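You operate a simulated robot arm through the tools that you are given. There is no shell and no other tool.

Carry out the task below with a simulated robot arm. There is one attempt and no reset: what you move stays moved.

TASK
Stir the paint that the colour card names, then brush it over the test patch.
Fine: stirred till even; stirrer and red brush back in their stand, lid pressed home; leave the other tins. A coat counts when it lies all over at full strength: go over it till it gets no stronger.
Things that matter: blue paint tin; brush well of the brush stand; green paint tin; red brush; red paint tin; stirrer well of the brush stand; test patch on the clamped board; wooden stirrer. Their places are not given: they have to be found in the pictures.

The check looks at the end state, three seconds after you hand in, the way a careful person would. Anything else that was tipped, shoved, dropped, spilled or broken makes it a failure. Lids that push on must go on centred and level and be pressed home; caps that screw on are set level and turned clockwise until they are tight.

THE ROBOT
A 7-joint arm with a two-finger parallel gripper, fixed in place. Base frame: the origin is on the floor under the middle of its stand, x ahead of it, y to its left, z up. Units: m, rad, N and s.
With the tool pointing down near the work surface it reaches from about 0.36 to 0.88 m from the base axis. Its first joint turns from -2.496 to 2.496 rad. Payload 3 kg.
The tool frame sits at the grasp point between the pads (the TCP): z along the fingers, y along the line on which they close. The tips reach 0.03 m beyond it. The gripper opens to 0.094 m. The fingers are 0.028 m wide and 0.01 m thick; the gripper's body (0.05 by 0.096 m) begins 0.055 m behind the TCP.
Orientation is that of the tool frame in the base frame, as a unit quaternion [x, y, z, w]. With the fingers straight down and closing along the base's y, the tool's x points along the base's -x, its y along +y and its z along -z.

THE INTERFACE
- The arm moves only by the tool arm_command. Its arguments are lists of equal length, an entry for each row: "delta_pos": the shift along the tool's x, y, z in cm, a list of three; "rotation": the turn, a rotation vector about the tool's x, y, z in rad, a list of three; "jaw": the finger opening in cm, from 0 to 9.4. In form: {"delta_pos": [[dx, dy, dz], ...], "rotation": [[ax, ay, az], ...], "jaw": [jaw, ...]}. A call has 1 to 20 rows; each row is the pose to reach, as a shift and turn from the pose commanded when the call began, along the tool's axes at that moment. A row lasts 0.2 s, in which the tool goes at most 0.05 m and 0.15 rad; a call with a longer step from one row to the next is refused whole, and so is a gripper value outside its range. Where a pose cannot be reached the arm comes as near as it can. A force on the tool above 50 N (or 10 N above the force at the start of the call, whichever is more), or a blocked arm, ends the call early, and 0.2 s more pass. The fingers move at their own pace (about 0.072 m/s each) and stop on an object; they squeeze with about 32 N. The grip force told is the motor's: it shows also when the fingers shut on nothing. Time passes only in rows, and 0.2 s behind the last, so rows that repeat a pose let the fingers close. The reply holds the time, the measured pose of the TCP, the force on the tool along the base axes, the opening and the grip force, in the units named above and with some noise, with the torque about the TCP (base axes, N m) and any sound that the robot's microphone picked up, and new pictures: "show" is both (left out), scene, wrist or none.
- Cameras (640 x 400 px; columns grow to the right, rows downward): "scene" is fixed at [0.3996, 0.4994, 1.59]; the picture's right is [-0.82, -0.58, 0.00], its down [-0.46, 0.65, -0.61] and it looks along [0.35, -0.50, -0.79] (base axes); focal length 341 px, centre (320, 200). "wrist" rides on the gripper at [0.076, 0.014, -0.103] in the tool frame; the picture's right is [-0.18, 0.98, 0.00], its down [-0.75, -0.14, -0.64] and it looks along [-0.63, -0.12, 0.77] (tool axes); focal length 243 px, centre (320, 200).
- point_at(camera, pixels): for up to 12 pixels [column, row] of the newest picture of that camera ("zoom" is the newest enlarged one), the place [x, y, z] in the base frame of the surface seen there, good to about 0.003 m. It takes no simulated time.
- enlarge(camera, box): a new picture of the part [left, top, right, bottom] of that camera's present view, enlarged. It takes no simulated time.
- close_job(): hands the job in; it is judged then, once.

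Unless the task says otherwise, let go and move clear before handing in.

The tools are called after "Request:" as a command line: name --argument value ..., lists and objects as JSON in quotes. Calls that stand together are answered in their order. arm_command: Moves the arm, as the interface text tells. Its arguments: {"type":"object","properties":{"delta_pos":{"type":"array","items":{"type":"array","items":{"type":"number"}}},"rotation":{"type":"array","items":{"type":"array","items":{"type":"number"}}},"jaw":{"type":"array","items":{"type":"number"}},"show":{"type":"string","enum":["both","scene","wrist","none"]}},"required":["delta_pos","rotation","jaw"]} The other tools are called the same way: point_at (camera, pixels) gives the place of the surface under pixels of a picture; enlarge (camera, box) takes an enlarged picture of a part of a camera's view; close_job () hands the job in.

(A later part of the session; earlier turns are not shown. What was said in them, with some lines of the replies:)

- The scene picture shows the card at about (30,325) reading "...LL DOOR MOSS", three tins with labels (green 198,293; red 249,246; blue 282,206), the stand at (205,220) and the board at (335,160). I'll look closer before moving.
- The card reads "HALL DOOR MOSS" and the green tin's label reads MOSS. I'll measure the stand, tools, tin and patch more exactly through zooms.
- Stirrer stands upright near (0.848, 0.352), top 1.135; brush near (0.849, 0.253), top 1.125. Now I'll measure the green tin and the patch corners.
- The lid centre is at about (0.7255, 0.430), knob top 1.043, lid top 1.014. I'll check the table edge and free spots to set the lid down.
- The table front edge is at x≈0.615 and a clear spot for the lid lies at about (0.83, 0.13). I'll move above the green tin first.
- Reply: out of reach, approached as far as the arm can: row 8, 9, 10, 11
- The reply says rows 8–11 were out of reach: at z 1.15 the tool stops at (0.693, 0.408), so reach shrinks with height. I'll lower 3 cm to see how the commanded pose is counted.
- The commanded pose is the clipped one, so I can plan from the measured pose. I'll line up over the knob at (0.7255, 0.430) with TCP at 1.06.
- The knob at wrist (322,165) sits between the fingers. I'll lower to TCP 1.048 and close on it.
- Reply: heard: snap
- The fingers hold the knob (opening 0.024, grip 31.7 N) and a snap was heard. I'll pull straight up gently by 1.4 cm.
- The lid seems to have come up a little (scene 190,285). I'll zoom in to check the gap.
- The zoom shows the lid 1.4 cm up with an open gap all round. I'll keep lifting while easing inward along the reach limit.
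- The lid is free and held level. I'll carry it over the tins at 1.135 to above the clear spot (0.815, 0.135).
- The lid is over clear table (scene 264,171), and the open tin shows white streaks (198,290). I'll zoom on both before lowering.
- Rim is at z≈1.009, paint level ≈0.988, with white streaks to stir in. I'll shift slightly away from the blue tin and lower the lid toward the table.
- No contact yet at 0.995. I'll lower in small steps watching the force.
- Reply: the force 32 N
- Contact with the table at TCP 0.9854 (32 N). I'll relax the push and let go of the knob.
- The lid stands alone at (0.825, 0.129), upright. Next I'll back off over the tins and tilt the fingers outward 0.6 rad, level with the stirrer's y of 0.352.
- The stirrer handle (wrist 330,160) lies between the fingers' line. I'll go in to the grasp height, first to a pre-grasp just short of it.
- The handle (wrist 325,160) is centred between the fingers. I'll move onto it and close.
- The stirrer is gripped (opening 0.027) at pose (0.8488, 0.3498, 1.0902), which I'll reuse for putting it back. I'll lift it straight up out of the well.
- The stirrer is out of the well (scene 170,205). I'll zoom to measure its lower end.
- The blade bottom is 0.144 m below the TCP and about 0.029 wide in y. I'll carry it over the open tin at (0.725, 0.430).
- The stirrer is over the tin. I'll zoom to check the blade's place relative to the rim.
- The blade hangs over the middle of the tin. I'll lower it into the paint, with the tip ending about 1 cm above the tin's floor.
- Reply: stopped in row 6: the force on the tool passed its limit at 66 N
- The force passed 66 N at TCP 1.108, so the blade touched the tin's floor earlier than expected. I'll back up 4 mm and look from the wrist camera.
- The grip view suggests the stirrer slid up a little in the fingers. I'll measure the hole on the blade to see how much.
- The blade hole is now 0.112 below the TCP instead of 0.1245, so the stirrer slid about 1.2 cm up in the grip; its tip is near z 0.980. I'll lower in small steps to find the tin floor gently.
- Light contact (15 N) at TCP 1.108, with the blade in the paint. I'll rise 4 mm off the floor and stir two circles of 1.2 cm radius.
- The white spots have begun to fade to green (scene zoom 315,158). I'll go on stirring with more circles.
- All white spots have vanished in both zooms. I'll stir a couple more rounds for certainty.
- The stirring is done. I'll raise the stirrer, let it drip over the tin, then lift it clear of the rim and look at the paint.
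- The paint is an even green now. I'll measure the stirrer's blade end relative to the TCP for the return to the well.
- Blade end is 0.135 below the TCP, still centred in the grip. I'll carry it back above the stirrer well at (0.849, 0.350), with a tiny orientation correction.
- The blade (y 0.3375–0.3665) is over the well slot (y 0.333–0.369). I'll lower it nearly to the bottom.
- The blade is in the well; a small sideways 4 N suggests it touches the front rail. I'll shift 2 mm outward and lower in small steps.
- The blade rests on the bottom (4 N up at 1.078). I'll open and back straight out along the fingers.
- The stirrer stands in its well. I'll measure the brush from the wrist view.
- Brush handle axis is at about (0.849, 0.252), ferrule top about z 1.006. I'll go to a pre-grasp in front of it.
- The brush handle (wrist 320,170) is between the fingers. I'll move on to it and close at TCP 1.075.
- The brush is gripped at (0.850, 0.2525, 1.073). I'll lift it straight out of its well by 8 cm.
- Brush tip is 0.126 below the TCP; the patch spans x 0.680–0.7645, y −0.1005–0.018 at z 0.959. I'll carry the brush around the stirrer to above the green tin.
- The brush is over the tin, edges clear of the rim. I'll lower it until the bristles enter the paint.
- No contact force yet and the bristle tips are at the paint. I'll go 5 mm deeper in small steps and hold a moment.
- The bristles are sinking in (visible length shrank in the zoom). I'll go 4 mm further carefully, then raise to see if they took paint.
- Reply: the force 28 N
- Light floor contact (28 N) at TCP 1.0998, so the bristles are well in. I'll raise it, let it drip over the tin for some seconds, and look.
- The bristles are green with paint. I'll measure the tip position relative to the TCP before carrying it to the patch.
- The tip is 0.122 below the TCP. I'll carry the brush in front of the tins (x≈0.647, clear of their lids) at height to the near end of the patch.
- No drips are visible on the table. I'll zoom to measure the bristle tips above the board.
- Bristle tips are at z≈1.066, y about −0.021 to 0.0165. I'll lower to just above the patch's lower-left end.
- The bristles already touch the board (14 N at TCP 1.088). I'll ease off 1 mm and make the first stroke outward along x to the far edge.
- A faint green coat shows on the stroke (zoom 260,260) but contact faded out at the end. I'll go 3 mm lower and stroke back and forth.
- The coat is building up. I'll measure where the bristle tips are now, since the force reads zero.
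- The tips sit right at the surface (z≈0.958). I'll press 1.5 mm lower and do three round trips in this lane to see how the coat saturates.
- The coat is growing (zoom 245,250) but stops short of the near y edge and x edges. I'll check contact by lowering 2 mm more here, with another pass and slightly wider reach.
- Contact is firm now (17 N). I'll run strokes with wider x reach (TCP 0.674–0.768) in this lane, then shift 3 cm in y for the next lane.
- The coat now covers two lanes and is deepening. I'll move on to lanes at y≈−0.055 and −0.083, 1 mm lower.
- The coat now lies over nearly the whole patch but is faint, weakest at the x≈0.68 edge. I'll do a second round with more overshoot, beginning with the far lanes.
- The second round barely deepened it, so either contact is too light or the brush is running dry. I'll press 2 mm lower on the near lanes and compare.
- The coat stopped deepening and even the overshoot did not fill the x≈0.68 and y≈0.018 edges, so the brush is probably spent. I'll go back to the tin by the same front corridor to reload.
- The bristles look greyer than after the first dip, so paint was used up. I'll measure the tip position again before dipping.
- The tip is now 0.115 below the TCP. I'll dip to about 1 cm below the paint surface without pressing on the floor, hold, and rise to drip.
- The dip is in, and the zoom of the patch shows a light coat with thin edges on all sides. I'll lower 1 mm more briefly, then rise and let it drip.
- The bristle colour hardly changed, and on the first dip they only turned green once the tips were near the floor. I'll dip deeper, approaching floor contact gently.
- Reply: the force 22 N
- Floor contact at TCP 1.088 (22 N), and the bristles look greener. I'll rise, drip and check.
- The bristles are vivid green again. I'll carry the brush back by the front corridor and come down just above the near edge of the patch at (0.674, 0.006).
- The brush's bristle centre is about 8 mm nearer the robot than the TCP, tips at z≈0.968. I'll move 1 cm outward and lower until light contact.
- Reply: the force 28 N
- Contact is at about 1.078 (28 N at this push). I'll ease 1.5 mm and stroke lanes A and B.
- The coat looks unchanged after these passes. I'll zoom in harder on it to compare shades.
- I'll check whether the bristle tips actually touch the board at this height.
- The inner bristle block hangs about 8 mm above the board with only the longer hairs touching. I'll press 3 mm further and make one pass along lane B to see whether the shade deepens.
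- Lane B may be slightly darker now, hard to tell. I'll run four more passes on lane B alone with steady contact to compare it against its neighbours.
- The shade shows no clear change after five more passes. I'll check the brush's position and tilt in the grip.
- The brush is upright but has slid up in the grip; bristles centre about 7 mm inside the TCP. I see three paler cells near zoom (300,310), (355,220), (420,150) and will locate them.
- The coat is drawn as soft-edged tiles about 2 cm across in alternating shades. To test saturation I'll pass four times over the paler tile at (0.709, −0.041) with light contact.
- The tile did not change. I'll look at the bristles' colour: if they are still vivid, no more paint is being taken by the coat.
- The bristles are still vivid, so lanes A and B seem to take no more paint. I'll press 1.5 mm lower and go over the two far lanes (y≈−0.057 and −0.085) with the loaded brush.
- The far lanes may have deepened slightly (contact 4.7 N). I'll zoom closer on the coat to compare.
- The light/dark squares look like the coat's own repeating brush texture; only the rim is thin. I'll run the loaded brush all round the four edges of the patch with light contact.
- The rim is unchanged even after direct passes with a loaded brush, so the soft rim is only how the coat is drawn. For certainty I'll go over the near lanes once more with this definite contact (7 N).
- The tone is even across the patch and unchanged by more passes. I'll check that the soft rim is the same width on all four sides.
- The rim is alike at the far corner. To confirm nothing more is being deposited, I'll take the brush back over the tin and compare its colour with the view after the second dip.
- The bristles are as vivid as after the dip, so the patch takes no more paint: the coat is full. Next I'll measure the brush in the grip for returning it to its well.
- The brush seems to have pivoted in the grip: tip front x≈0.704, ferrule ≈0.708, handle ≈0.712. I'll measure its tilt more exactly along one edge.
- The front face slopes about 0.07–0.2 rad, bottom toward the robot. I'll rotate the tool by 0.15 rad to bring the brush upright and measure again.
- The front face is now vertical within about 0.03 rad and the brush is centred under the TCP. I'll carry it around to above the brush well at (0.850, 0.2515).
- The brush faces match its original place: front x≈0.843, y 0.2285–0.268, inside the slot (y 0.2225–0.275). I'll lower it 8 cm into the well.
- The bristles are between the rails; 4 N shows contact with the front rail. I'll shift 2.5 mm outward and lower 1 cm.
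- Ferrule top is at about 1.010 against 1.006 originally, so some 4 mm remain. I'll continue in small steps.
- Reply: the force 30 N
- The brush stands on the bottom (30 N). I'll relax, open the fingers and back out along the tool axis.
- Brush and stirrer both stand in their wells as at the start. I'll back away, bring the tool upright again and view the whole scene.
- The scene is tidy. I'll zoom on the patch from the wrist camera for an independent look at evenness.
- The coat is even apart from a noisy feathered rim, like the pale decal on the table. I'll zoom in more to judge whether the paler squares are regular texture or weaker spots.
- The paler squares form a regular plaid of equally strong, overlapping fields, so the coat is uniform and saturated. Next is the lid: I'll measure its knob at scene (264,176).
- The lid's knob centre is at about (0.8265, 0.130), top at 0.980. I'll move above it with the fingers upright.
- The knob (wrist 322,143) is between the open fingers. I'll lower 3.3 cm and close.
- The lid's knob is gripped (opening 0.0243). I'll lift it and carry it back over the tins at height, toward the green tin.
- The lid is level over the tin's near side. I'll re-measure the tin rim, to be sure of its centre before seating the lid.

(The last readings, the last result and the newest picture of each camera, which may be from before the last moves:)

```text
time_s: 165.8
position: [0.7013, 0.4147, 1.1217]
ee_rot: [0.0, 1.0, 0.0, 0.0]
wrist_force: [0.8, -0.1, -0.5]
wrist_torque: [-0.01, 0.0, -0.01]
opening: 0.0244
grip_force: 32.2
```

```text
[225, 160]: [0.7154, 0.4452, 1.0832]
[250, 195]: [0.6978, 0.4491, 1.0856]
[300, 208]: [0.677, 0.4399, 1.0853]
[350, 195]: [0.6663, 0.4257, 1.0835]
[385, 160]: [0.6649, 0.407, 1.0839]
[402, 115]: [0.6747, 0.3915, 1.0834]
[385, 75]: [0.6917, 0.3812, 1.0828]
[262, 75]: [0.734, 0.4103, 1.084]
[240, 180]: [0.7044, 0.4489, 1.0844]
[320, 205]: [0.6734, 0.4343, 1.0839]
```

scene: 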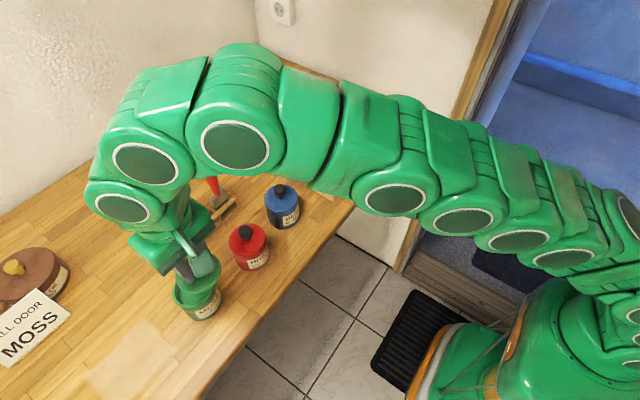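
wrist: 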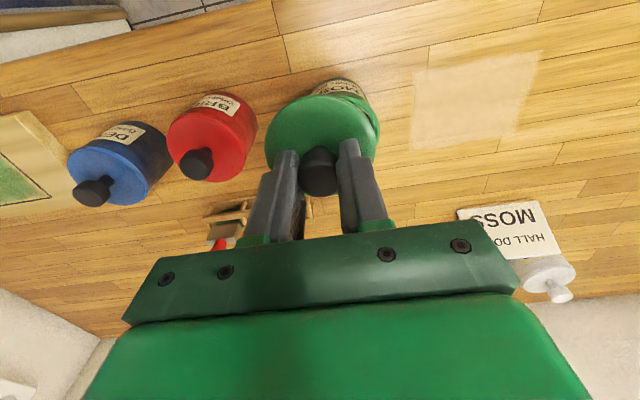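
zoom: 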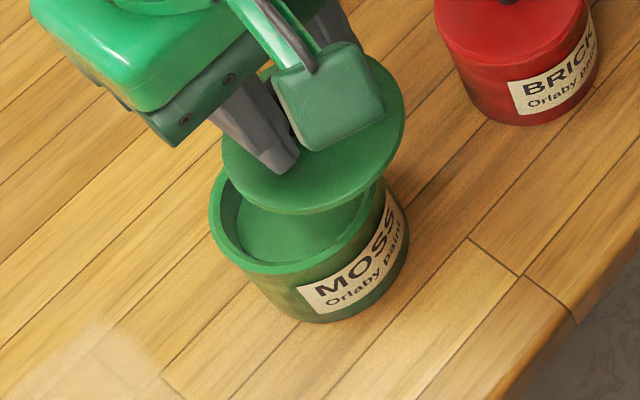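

The rim circle fits centre (0.7255, 0.430), and the lid is centred on the TCP and level at z 1.084. I'll bring it over the opening, just above the rim.

Request:
arm_command --delta_pos '[[-0.86, 0.5, 1.98], [-1.71, 1.0, 3.97], [-2.57, 1.5, 5.75], [-2.57, 1.5, 5.95], [-2.57, 1.5, 5.95]]' --rotation '[[0, 0, 0], [0, 0, 0], [0, 0, 0], [0, 0, 0], [0, 0, 0]]' --jaw '[0, 0, 0, 0, 0]' --show "both"

Request:
enlarge --camera "scene" --box '[150, 240, 250, 340]'

Request:
enlarge --camera "wrist" --box '[250, 50, 390, 210]'

```text
time_s: 167.0
position: [0.7261, 0.4311, 1.0628]
ee_rot: [0.001, 1.0, 0.0, 0.0]
wrist_force: [0.3, -0.6, -0.5]
wrist_torque: [0.0, -0.03, 0.02]
opening: 0.0243
grip_force: 31.9
```

scene: 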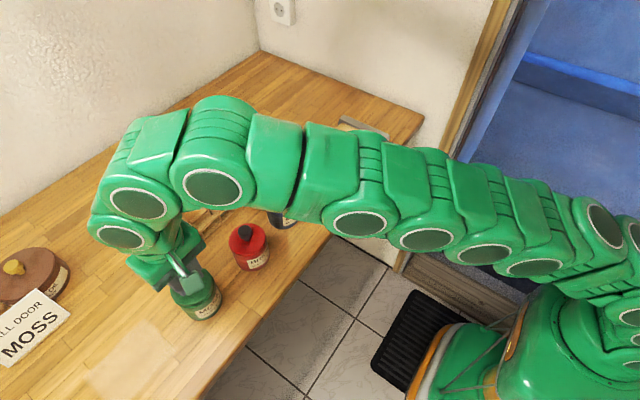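
wrist: 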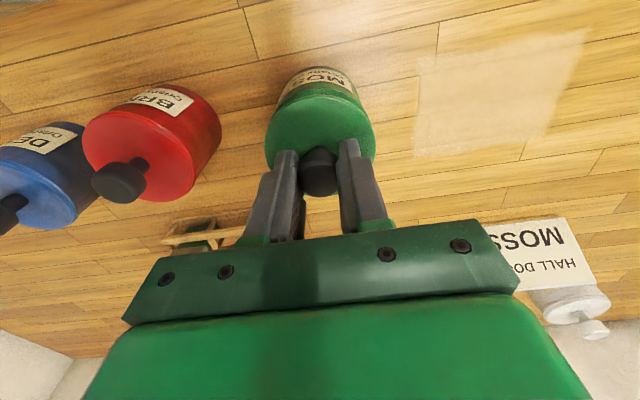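

```text
4.00 times, centred on (200, 290) of scene
```

zoom: 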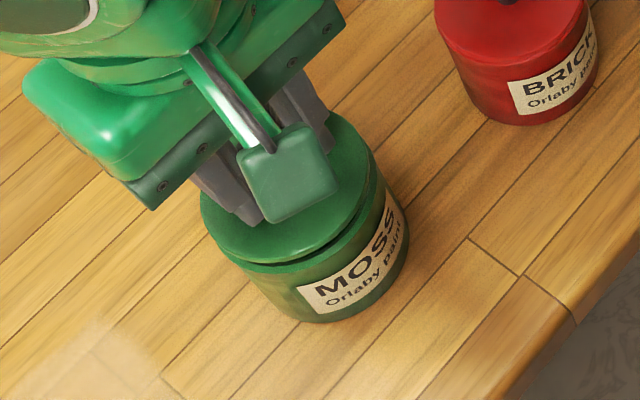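

```text
2.50 times, centred on (320, 130) of wrist
```

zoom: 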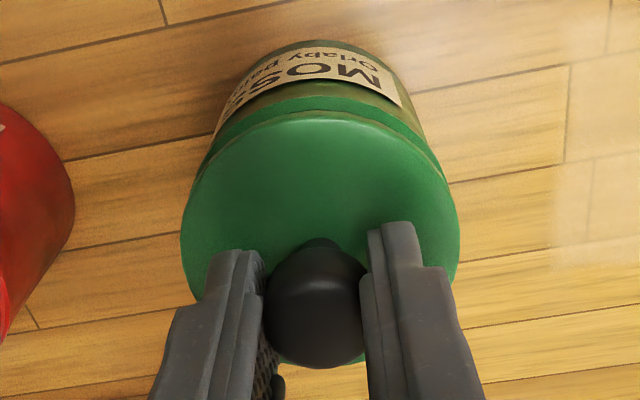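

The lid sits centred just above the rim. I'll lower it straight down in small steps.

Request:
arm_command --delta_pos '[[0, 0, 0.25], [0, 0, 0.5], [0, 0, 0.7], [0, 0, 0.7]]' --rotation '[[0, 0, 0], [0, 0, 0], [0, 0, 0], [0, 0, 0]]' --jaw '[0, 0, 0, 0]' --show "scene"

Request:
enlarge --camera "scene" --box '[150, 240, 250, 340]'

```text
time_s: 168.0
position: [0.7264, 0.4302, 1.0547]
ee_rot: [0.0, 1.0, 0.0, 0.0]
wrist_force: [0.5, -0.5, -0.2]
wrist_torque: [-0.01, 0.02, 0.02]
opening: 0.0244
grip_force: 32.1
```

scene: 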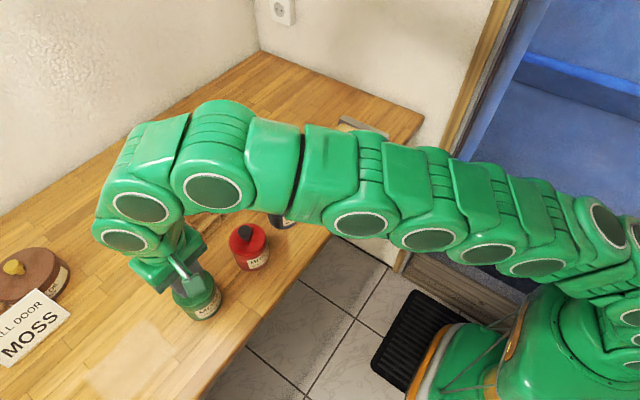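

```text
4.00 times, centred on (200, 290) of scene
```

zoom: 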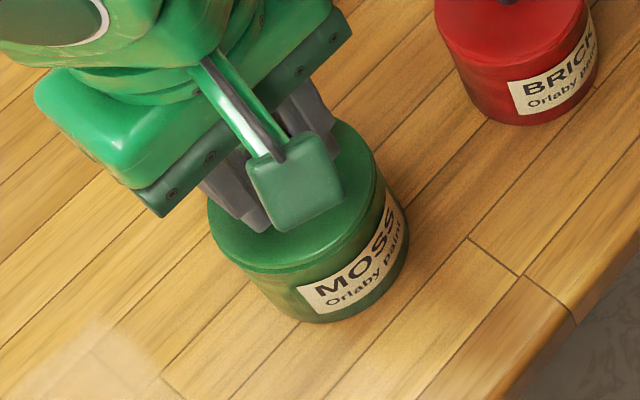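

The lid is entering without resistance. I'll lower further in 2 mm steps.

Request:
arm_command --delta_pos '[[0, 0, 0.2], [0, 0, 0.4], [0, 0, 0.4]]' --rotation '[[0, 0, 0], [0, 0, 0], [0, 0, 0]]' --jaw '[0, 0, 0]' --show "none"

```text
time_s: 168.8
position: [0.7252, 0.4292, 1.0508]
ee_rot: [0.0, 1.0, -0.001, -0.001]
wrist_force: [3.9, 1.3, 6.0]
wrist_torque: [0.01, -0.04, 0.01]
opening: 0.0245
grip_force: 31.5
```

Request:
arm_command --delta_pos '[[0, 0, 0.15], [0, 0, 0.3], [0, 0, 0.3]]' --rotation '[[0, 0, 0], [0, 0, 0], [0, 0, 0]]' --jaw '[0, 0, 0]' --show "scene"

Request:
enlarge --camera "scene" --box '[150, 240, 250, 340]'

```text
time_s: 169.6
position: [0.7255, 0.4308, 1.0494]
ee_rot: [-0.001, 1.0, 0.001, 0.002]
wrist_force: [-11.9, -4.8, 31.3]
wrist_torque: [-0.13, 0.42, -0.05]
opening: 0.0247
grip_force: 32.2
```

scene: 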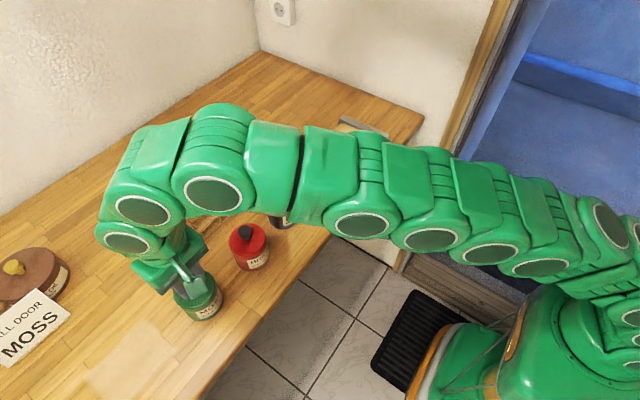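

```text
4.00 times, centred on (200, 290) of scene
```

zoom: 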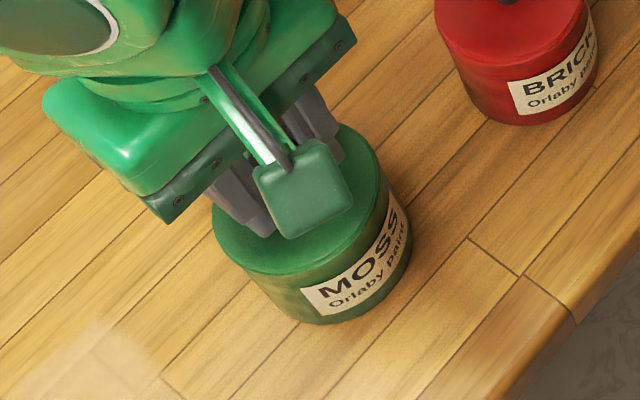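

The lid is nearly home, with 31 N down and some sideways force. I'll relax, let go of the knob, and look at how it sits.

Request:
arm_command --delta_pos '[[0.1, 0, -0.15], [0.1, 0, -0.25], [0.1, 0, -0.25], [0.1, 0, -0.25], [0.1, 0, -0.25]]' --rotation '[[0, 0, 0], [0, 0, 0], [0, 0, 0], [0, 0, 0], [0, 0, 0]]' --jaw '[0, 1.5, 3.5, 5, 5]' --show "both"

Request:
enlarge --camera "wrist" --box '[250, 50, 390, 210]'

Request:
enlarge --camera "scene" --box '[150, 240, 250, 340]'

```text
time_s: 170.8
position: [0.7248, 0.4291, 1.0498]
ee_rot: [0.0, 1.0, 0.0, 0.0]
wrist_force: [-0.1, -0.2, 0.5]
wrist_torque: [-0.01, -0.02, 0.03]
opening: 0.05
grip_force: 0.0
heard: snap
```

scene: 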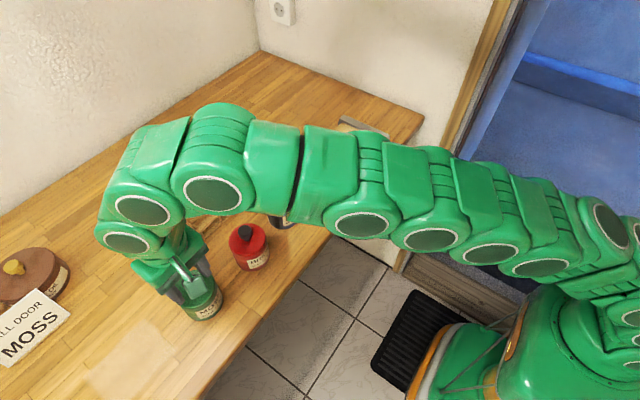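
wrist: 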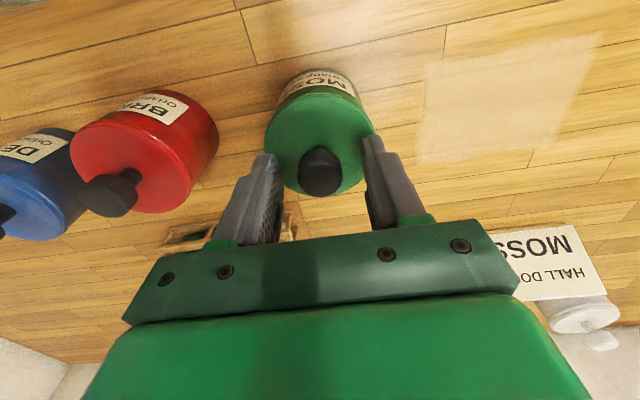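

```text
2.50 times, centred on (320, 130) of wrist
```

zoom: 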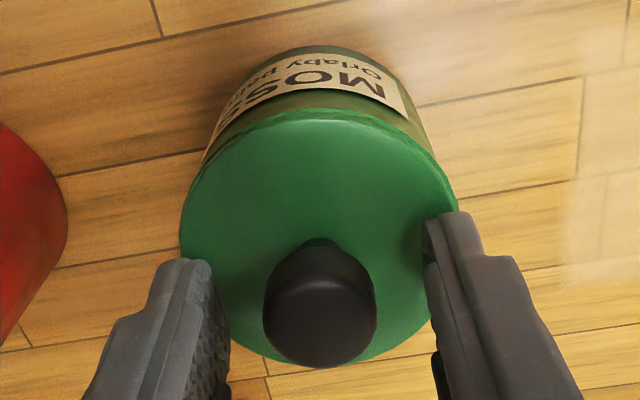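

```text
4.00 times, centred on (200, 290) of scene
```

zoom: 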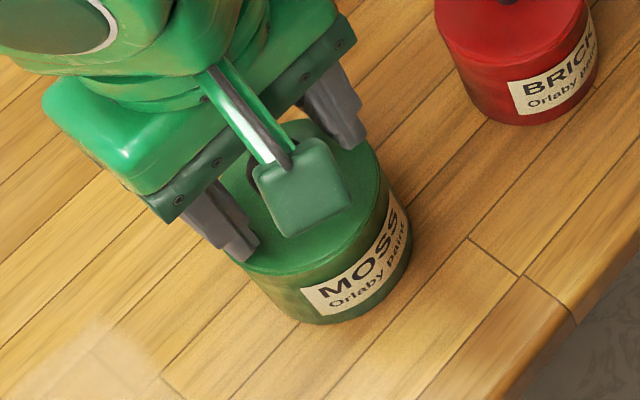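

A snap was heard and the lid looks seated. I'll measure its top level and centre.

Request:
point_at --camera "wrist" --pixels '[[318, 100], [285, 115], [355, 115], [276, 140], [365, 140], [300, 180], [345, 180], [320, 165], [320, 150], [320, 130]]'

Request:
point_at --camera "zoom" --pixels '[[245, 268], [300, 265], [350, 235], [375, 190], [370, 155], [260, 250], [300, 245], [355, 200], [345, 300], [300, 320]]'

```text
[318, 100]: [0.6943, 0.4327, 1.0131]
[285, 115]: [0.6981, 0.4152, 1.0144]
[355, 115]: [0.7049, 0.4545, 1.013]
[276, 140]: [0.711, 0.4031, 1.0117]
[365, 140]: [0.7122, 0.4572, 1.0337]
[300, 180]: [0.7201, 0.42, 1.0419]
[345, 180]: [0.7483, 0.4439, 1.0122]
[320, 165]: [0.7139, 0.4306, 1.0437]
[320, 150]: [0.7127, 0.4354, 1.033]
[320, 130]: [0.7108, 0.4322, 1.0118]
```

```text
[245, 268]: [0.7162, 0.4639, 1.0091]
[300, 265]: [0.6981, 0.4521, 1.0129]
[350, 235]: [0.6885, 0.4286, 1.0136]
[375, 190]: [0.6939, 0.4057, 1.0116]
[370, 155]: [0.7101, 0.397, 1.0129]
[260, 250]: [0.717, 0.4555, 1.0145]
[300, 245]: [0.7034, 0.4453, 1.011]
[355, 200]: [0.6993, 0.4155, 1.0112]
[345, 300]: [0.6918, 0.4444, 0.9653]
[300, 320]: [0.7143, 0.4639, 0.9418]
```

The lid top reads 1.011–1.0145 all round, the same as at the start, so it is level and down. I'll press it once more with both fingertips straddling the knob to be sure it is home.

Request:
arm_command --delta_pos '[[0.1, 0.05, 0], [0.1, 0.05, 0], [0.1, 0.05, 0.25], [0.1, 0.05, 0.5], [0.1, 0.05, 0.7], [0.1, 0.05, 0.7]]' --rotation '[[0, 0, 0], [0, 0, 0], [0, 0, 0], [0, 0, 0], [0, 0, 0], [0, 0, 0]]' --jaw '[4.2, 3.4, 3.4, 3.4, 3.4, 3.4]' --show "wrist"

```text
time_s: 172.2
position: [0.7249, 0.43, 1.0423]
ee_rot: [0.0, 1.0, 0.0, 0.001]
wrist_force: [-2.5, -2.6, 10.1]
wrist_torque: [-0.11, 0.09, 0.0]
opening: 0.0344
grip_force: 0.1
```

wrist: 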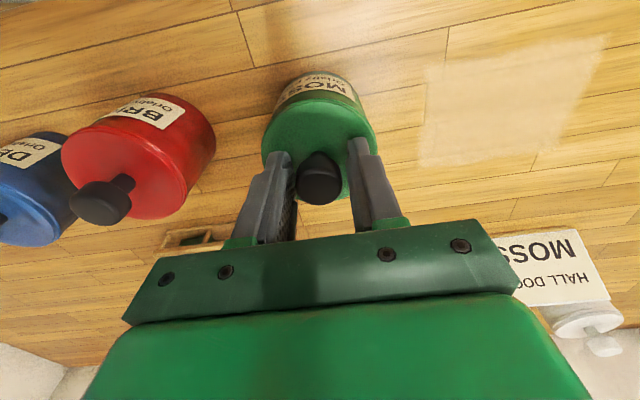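

Both tips touch the lid plate (10 N). I'll press to about 45 N.

Request:
arm_command --delta_pos '[[0, 0, 0.15], [0, 0, 0.25], [0, 0, 0.25]]' --rotation '[[0, 0, 0], [0, 0, 0], [0, 0, 0]]' --jaw '[3.4, 3.4, 3.4]' --show "none"

```text
time_s: 173.1
position: [0.7244, 0.4256, 1.0438]
ee_rot: [0.001, 1.0, 0.003, 0.003]
wrist_force: [1.4, 1.2, -1.0]
wrist_torque: [0.0, -0.02, -0.02]
opening: 0.0342
grip_force: 0.1
stopped in row 3: the force on the tool passed its limit at 52 N (the readings are from after the stop); the commanded pose is now the measured one
```

The press reached 52 N and stopped as expected. I'll check the lid and tin in the pictures.

Request:
arm_command --delta_pos '[[0, 0, -0.5], [0, 0, -1.2], [0, 0, -1.2]]' --rotation '[[0, 0, 0], [0, 0, 0], [0, 0, 0]]' --jaw '[4.2, 5, 5]' --show "both"

Request:
enlarge --camera "scene" --box '[150, 240, 250, 340]'

Request:
enlarge --camera "wrist" --box '[250, 50, 390, 210]'

```text
time_s: 173.9
position: [0.7242, 0.4253, 1.0565]
ee_rot: [0.0, 1.0, 0.003, 0.002]
wrist_force: [-0.1, 0.5, -0.2]
wrist_torque: [0.0, 0.01, 0.02]
opening: 0.05
grip_force: 0.1
```

scene: 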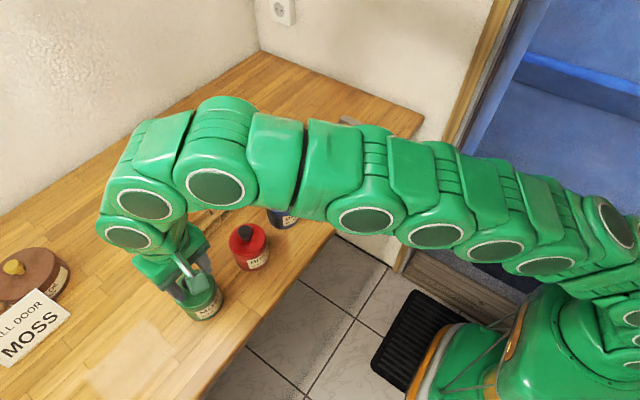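
wrist: 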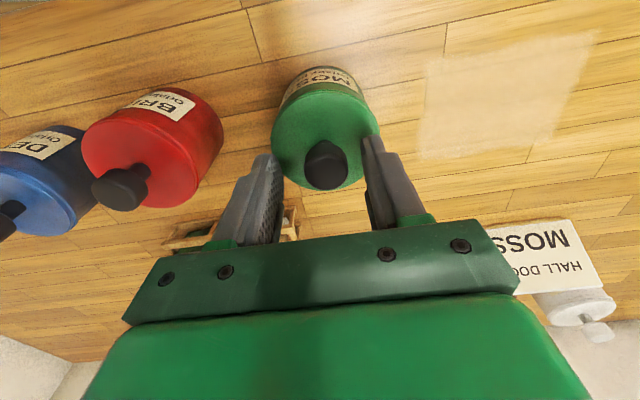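

```text
4.00 times, centred on (200, 290) of scene
```

zoom: 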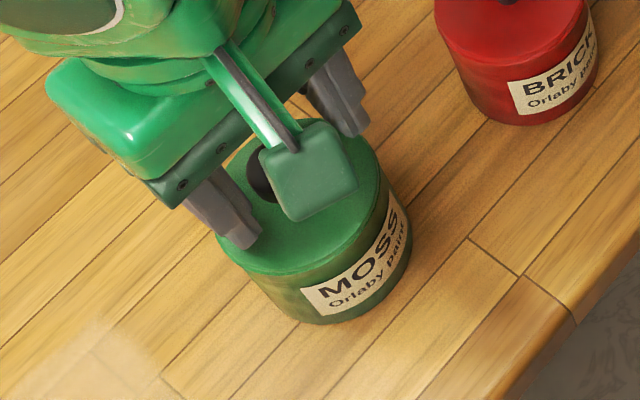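

```text
2.50 times, centred on (320, 130) of wrist
```

zoom: 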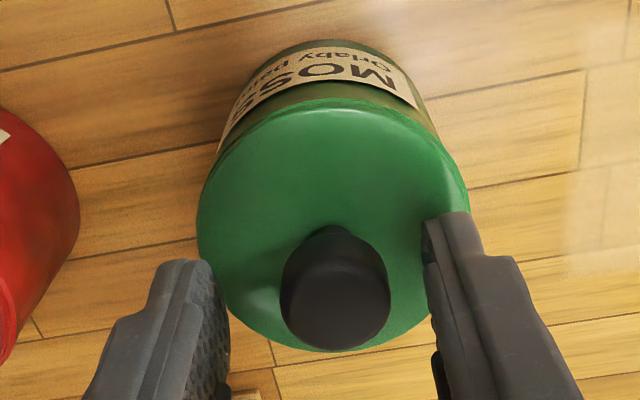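

The lid is on evenly and the tin stands as before. I'll back off inward and upward, clear of everything.

Request:
arm_command --delta_pos '[[1.2, 0, -1.0], [2.8, 0, -2.5], [4.5, -0.5, -4.8], [6.5, -2.5, -8.0], [9.0, -5.5, -11.0], [12.0, -8.5, -13.5], [15.0, -11.5, -16.0], [15.0, -11.5, -16.0]]' --rotation '[[0, 0, 0], [0, 0, 0], [0, 0, 0], [0, 0, 0], [0, 0, 0], [0, 0, 0], [0, 0, 0], [0, 0, 0]]' --jaw '[5, 5, 5, 5, 5, 5, 5, 5]' --show "both"

Request:
enlarge --camera "scene" --box '[160, 255, 240, 335]'

```text
time_s: 175.7
position: [0.573, 0.3101, 1.2139]
ee_rot: [0.0, 1.0, 0.003, 0.002]
wrist_force: [0.3, 0.3, -0.3]
wrist_torque: [-0.01, 0.01, 0.02]
opening: 0.05
grip_force: 0.0
```

scene: 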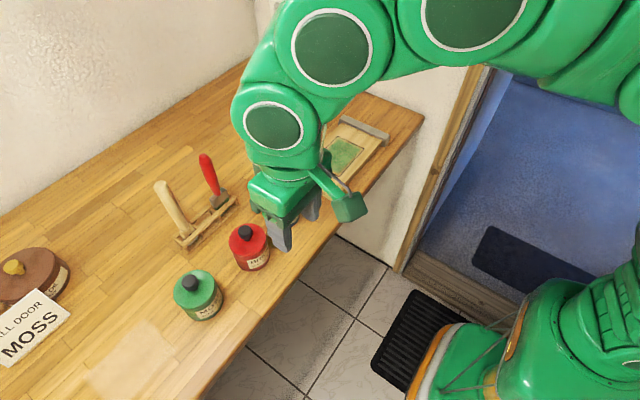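
wrist: 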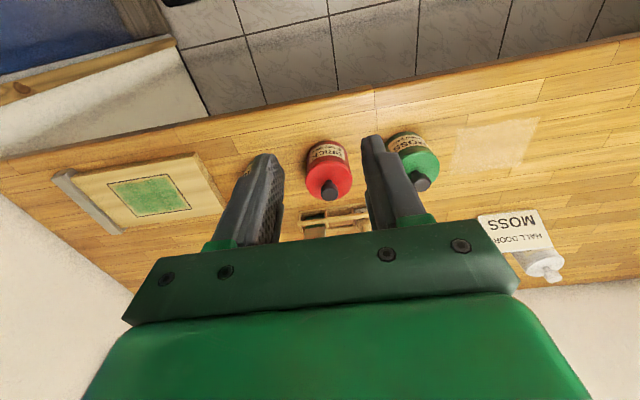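

```text
5.00 times, centred on (200, 295) of scene
```

zoom: 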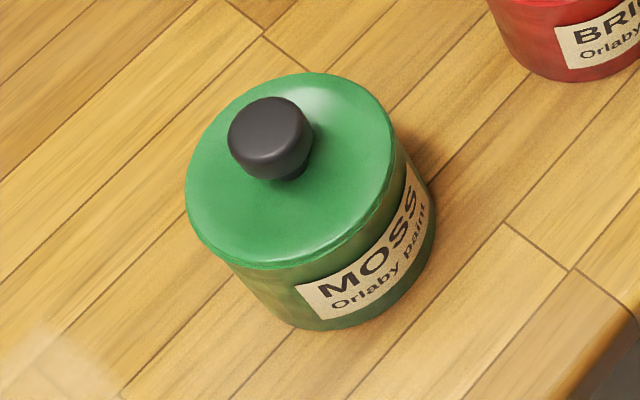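

The lid looks centred on the tin. I'll check its level all round and compare with the start, and view the whole scene for anything out of place.

Request:
point_at --camera "zoom" --pixels '[[195, 195], [382, 135], [300, 80], [275, 255], [220, 150], [350, 200], [340, 90], [265, 130], [215, 240], [390, 165], [320, 320], [300, 270]]'

Request:
enlarge --camera "scene" --box '[140, 145, 250, 255]'

Request:
enlarge --camera "wrist" --box '[90, 150, 220, 230]'

```text
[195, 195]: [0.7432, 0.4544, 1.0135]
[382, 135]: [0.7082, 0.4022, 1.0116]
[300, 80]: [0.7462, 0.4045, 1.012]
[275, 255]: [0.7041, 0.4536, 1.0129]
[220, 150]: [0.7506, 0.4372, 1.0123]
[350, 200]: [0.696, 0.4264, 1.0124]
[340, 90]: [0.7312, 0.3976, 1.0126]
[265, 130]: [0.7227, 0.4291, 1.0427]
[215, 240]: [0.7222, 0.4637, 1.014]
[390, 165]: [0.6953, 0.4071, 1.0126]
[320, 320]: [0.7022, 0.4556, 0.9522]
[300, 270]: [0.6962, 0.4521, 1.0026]
```

```text
3.64 times, centred on (195, 200) of scene
```

zoom: 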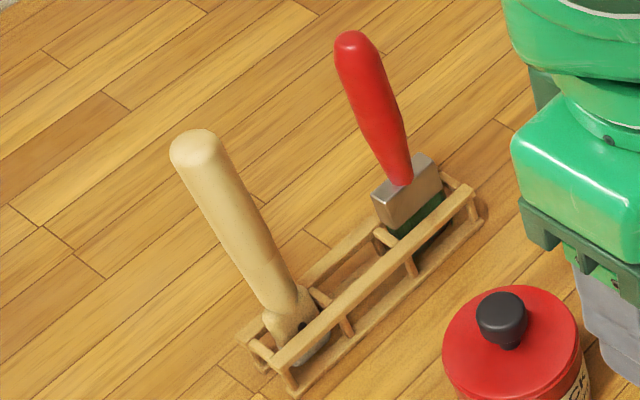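

```text
4.92 times, centred on (155, 190) of wrist
```

zoom: 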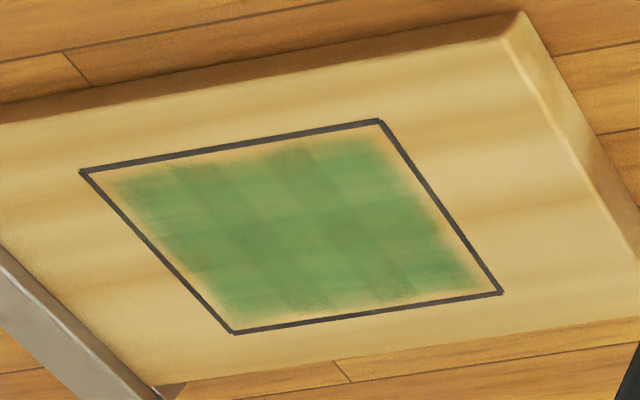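

The lid is level (1.0116–1.014) and the tools stand right. I'll withdraw to the starting pose and take a last look at the whole scene.

Request:
arm_command --delta_pos '[[3, -0.8, -1.7], [6, -1.6, -3.4], [9, -2.4, -5.0], [12, -3.3, -6.7], [12, -3.3, -6.7]]' --rotation '[[0, 0, 0], [0, 0, 0], [0, 0, 0], [0, 0, 0], [0, 0, 0]]' --jaw '[5, 6, 8, 9.4, 9.4]' --show "both"

Request:
point_at --camera "scene" --pixels '[[246, 232], [281, 188], [249, 246], [282, 206], [160, 185], [205, 158], [190, 282]]'

Request:
enlarge --camera "scene" --box '[160, 130, 400, 280]'

```text
time_s: 176.9
position: [0.4544, 0.2753, 1.2826]
ee_rot: [-0.001, 1.0, 0.003, 0.002]
wrist_force: [-0.4, 0.0, -0.4]
wrist_torque: [-0.01, -0.01, -0.01]
opening: 0.094
grip_force: 0.1
```

scene: 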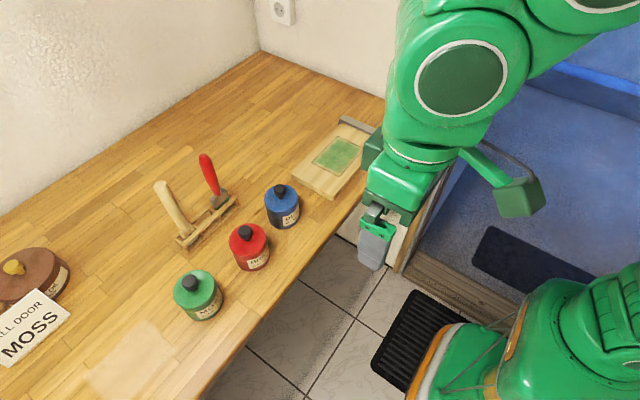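
wrist: 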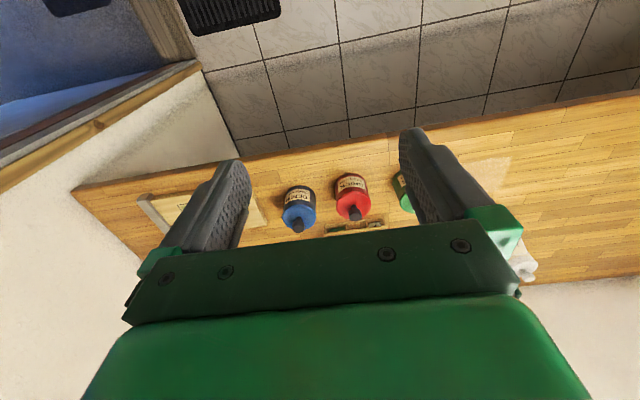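

```text
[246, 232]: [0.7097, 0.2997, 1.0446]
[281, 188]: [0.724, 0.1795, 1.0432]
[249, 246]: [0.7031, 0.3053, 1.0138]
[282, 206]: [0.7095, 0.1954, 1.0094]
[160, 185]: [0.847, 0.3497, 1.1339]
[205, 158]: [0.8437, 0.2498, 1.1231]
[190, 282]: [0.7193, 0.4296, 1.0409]
```

```text
2.67 times, centred on (280, 205) of scene
```

zoom: 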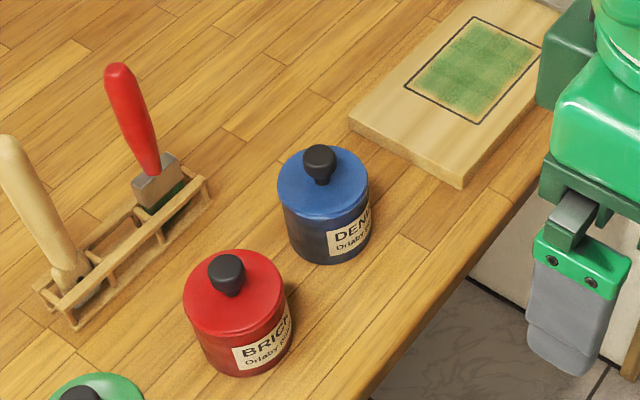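

Everything stands where it began, with no drips. The patch corner at zoom (425,80) looks a bit pale, so I'll take one more close look at the coat from this clear view.

Request:
enlarge --camera "scene" --box '[308, 130, 370, 180]'

Request:
enlarge --camera "scene" --box '[150, 120, 390, 330]'

```text
8.00 times, centred on (339, 155) of scene
```

zoom: 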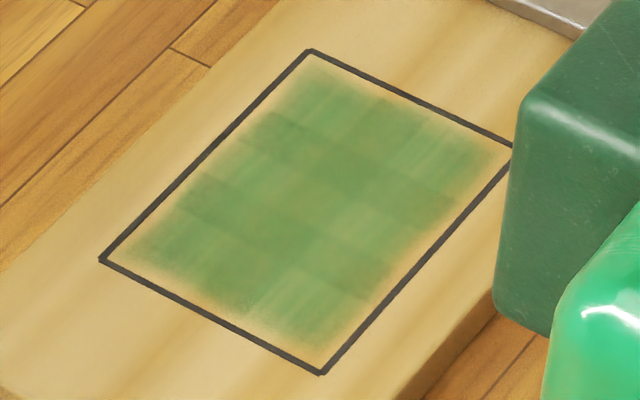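

```text
1.90 times, centred on (270, 225) of scene
```

zoom: 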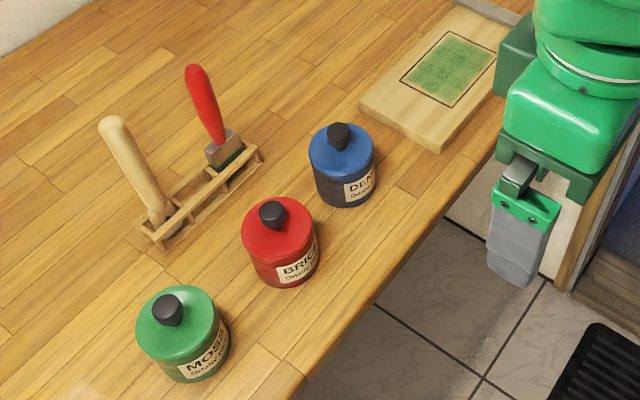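

The patch shows six equal fields with no weak one, and three things suggest the coat is full:
- About 30 more passes with a freshly loaded brush didn't deepen it.
- Those passes used up no visible paint.
- The paler rim didn't fill in when I brushed straight over it, so it looks like how the coat is drawn.

The stirrer and red brush are in their wells. The MOSS lid is level and pressed on, the other tins read where they were, and the arm is clear, so I'm handing in.

Request:
close_job

```text
The job is handed in.
```

I stirred the MOSS (green) paint and brushed it over the test patch, and the job is handed in. I don't have the check's result.

- **Paint:** the card reads "HALL DOOR MOSS". I stirred the green tin until the white streaks were gone, then a few rounds more.
- **Coat:** it covers the patch, but it still looks lighter than the paint in the tin, with a paler rim. I took both as how the coat is drawn, because about 30 more passes with a reloaded brush made no visible difference. If full strength should look solid green, this is the part most likely to fail.
- **Lid:** it's back on the green tin. I heard a snap as I let go of it, then pressed it again to about 50 N, and it measures level all round. The tin may have shifted a millimetre or two while I was pressing.
- **Stirrer and red brush:** both are standing back in their own wells. The bristles are still wet with green paint.
- **Everything else:** the red and blue tins measure where they were at the start, and I saw no drips on the table or board.
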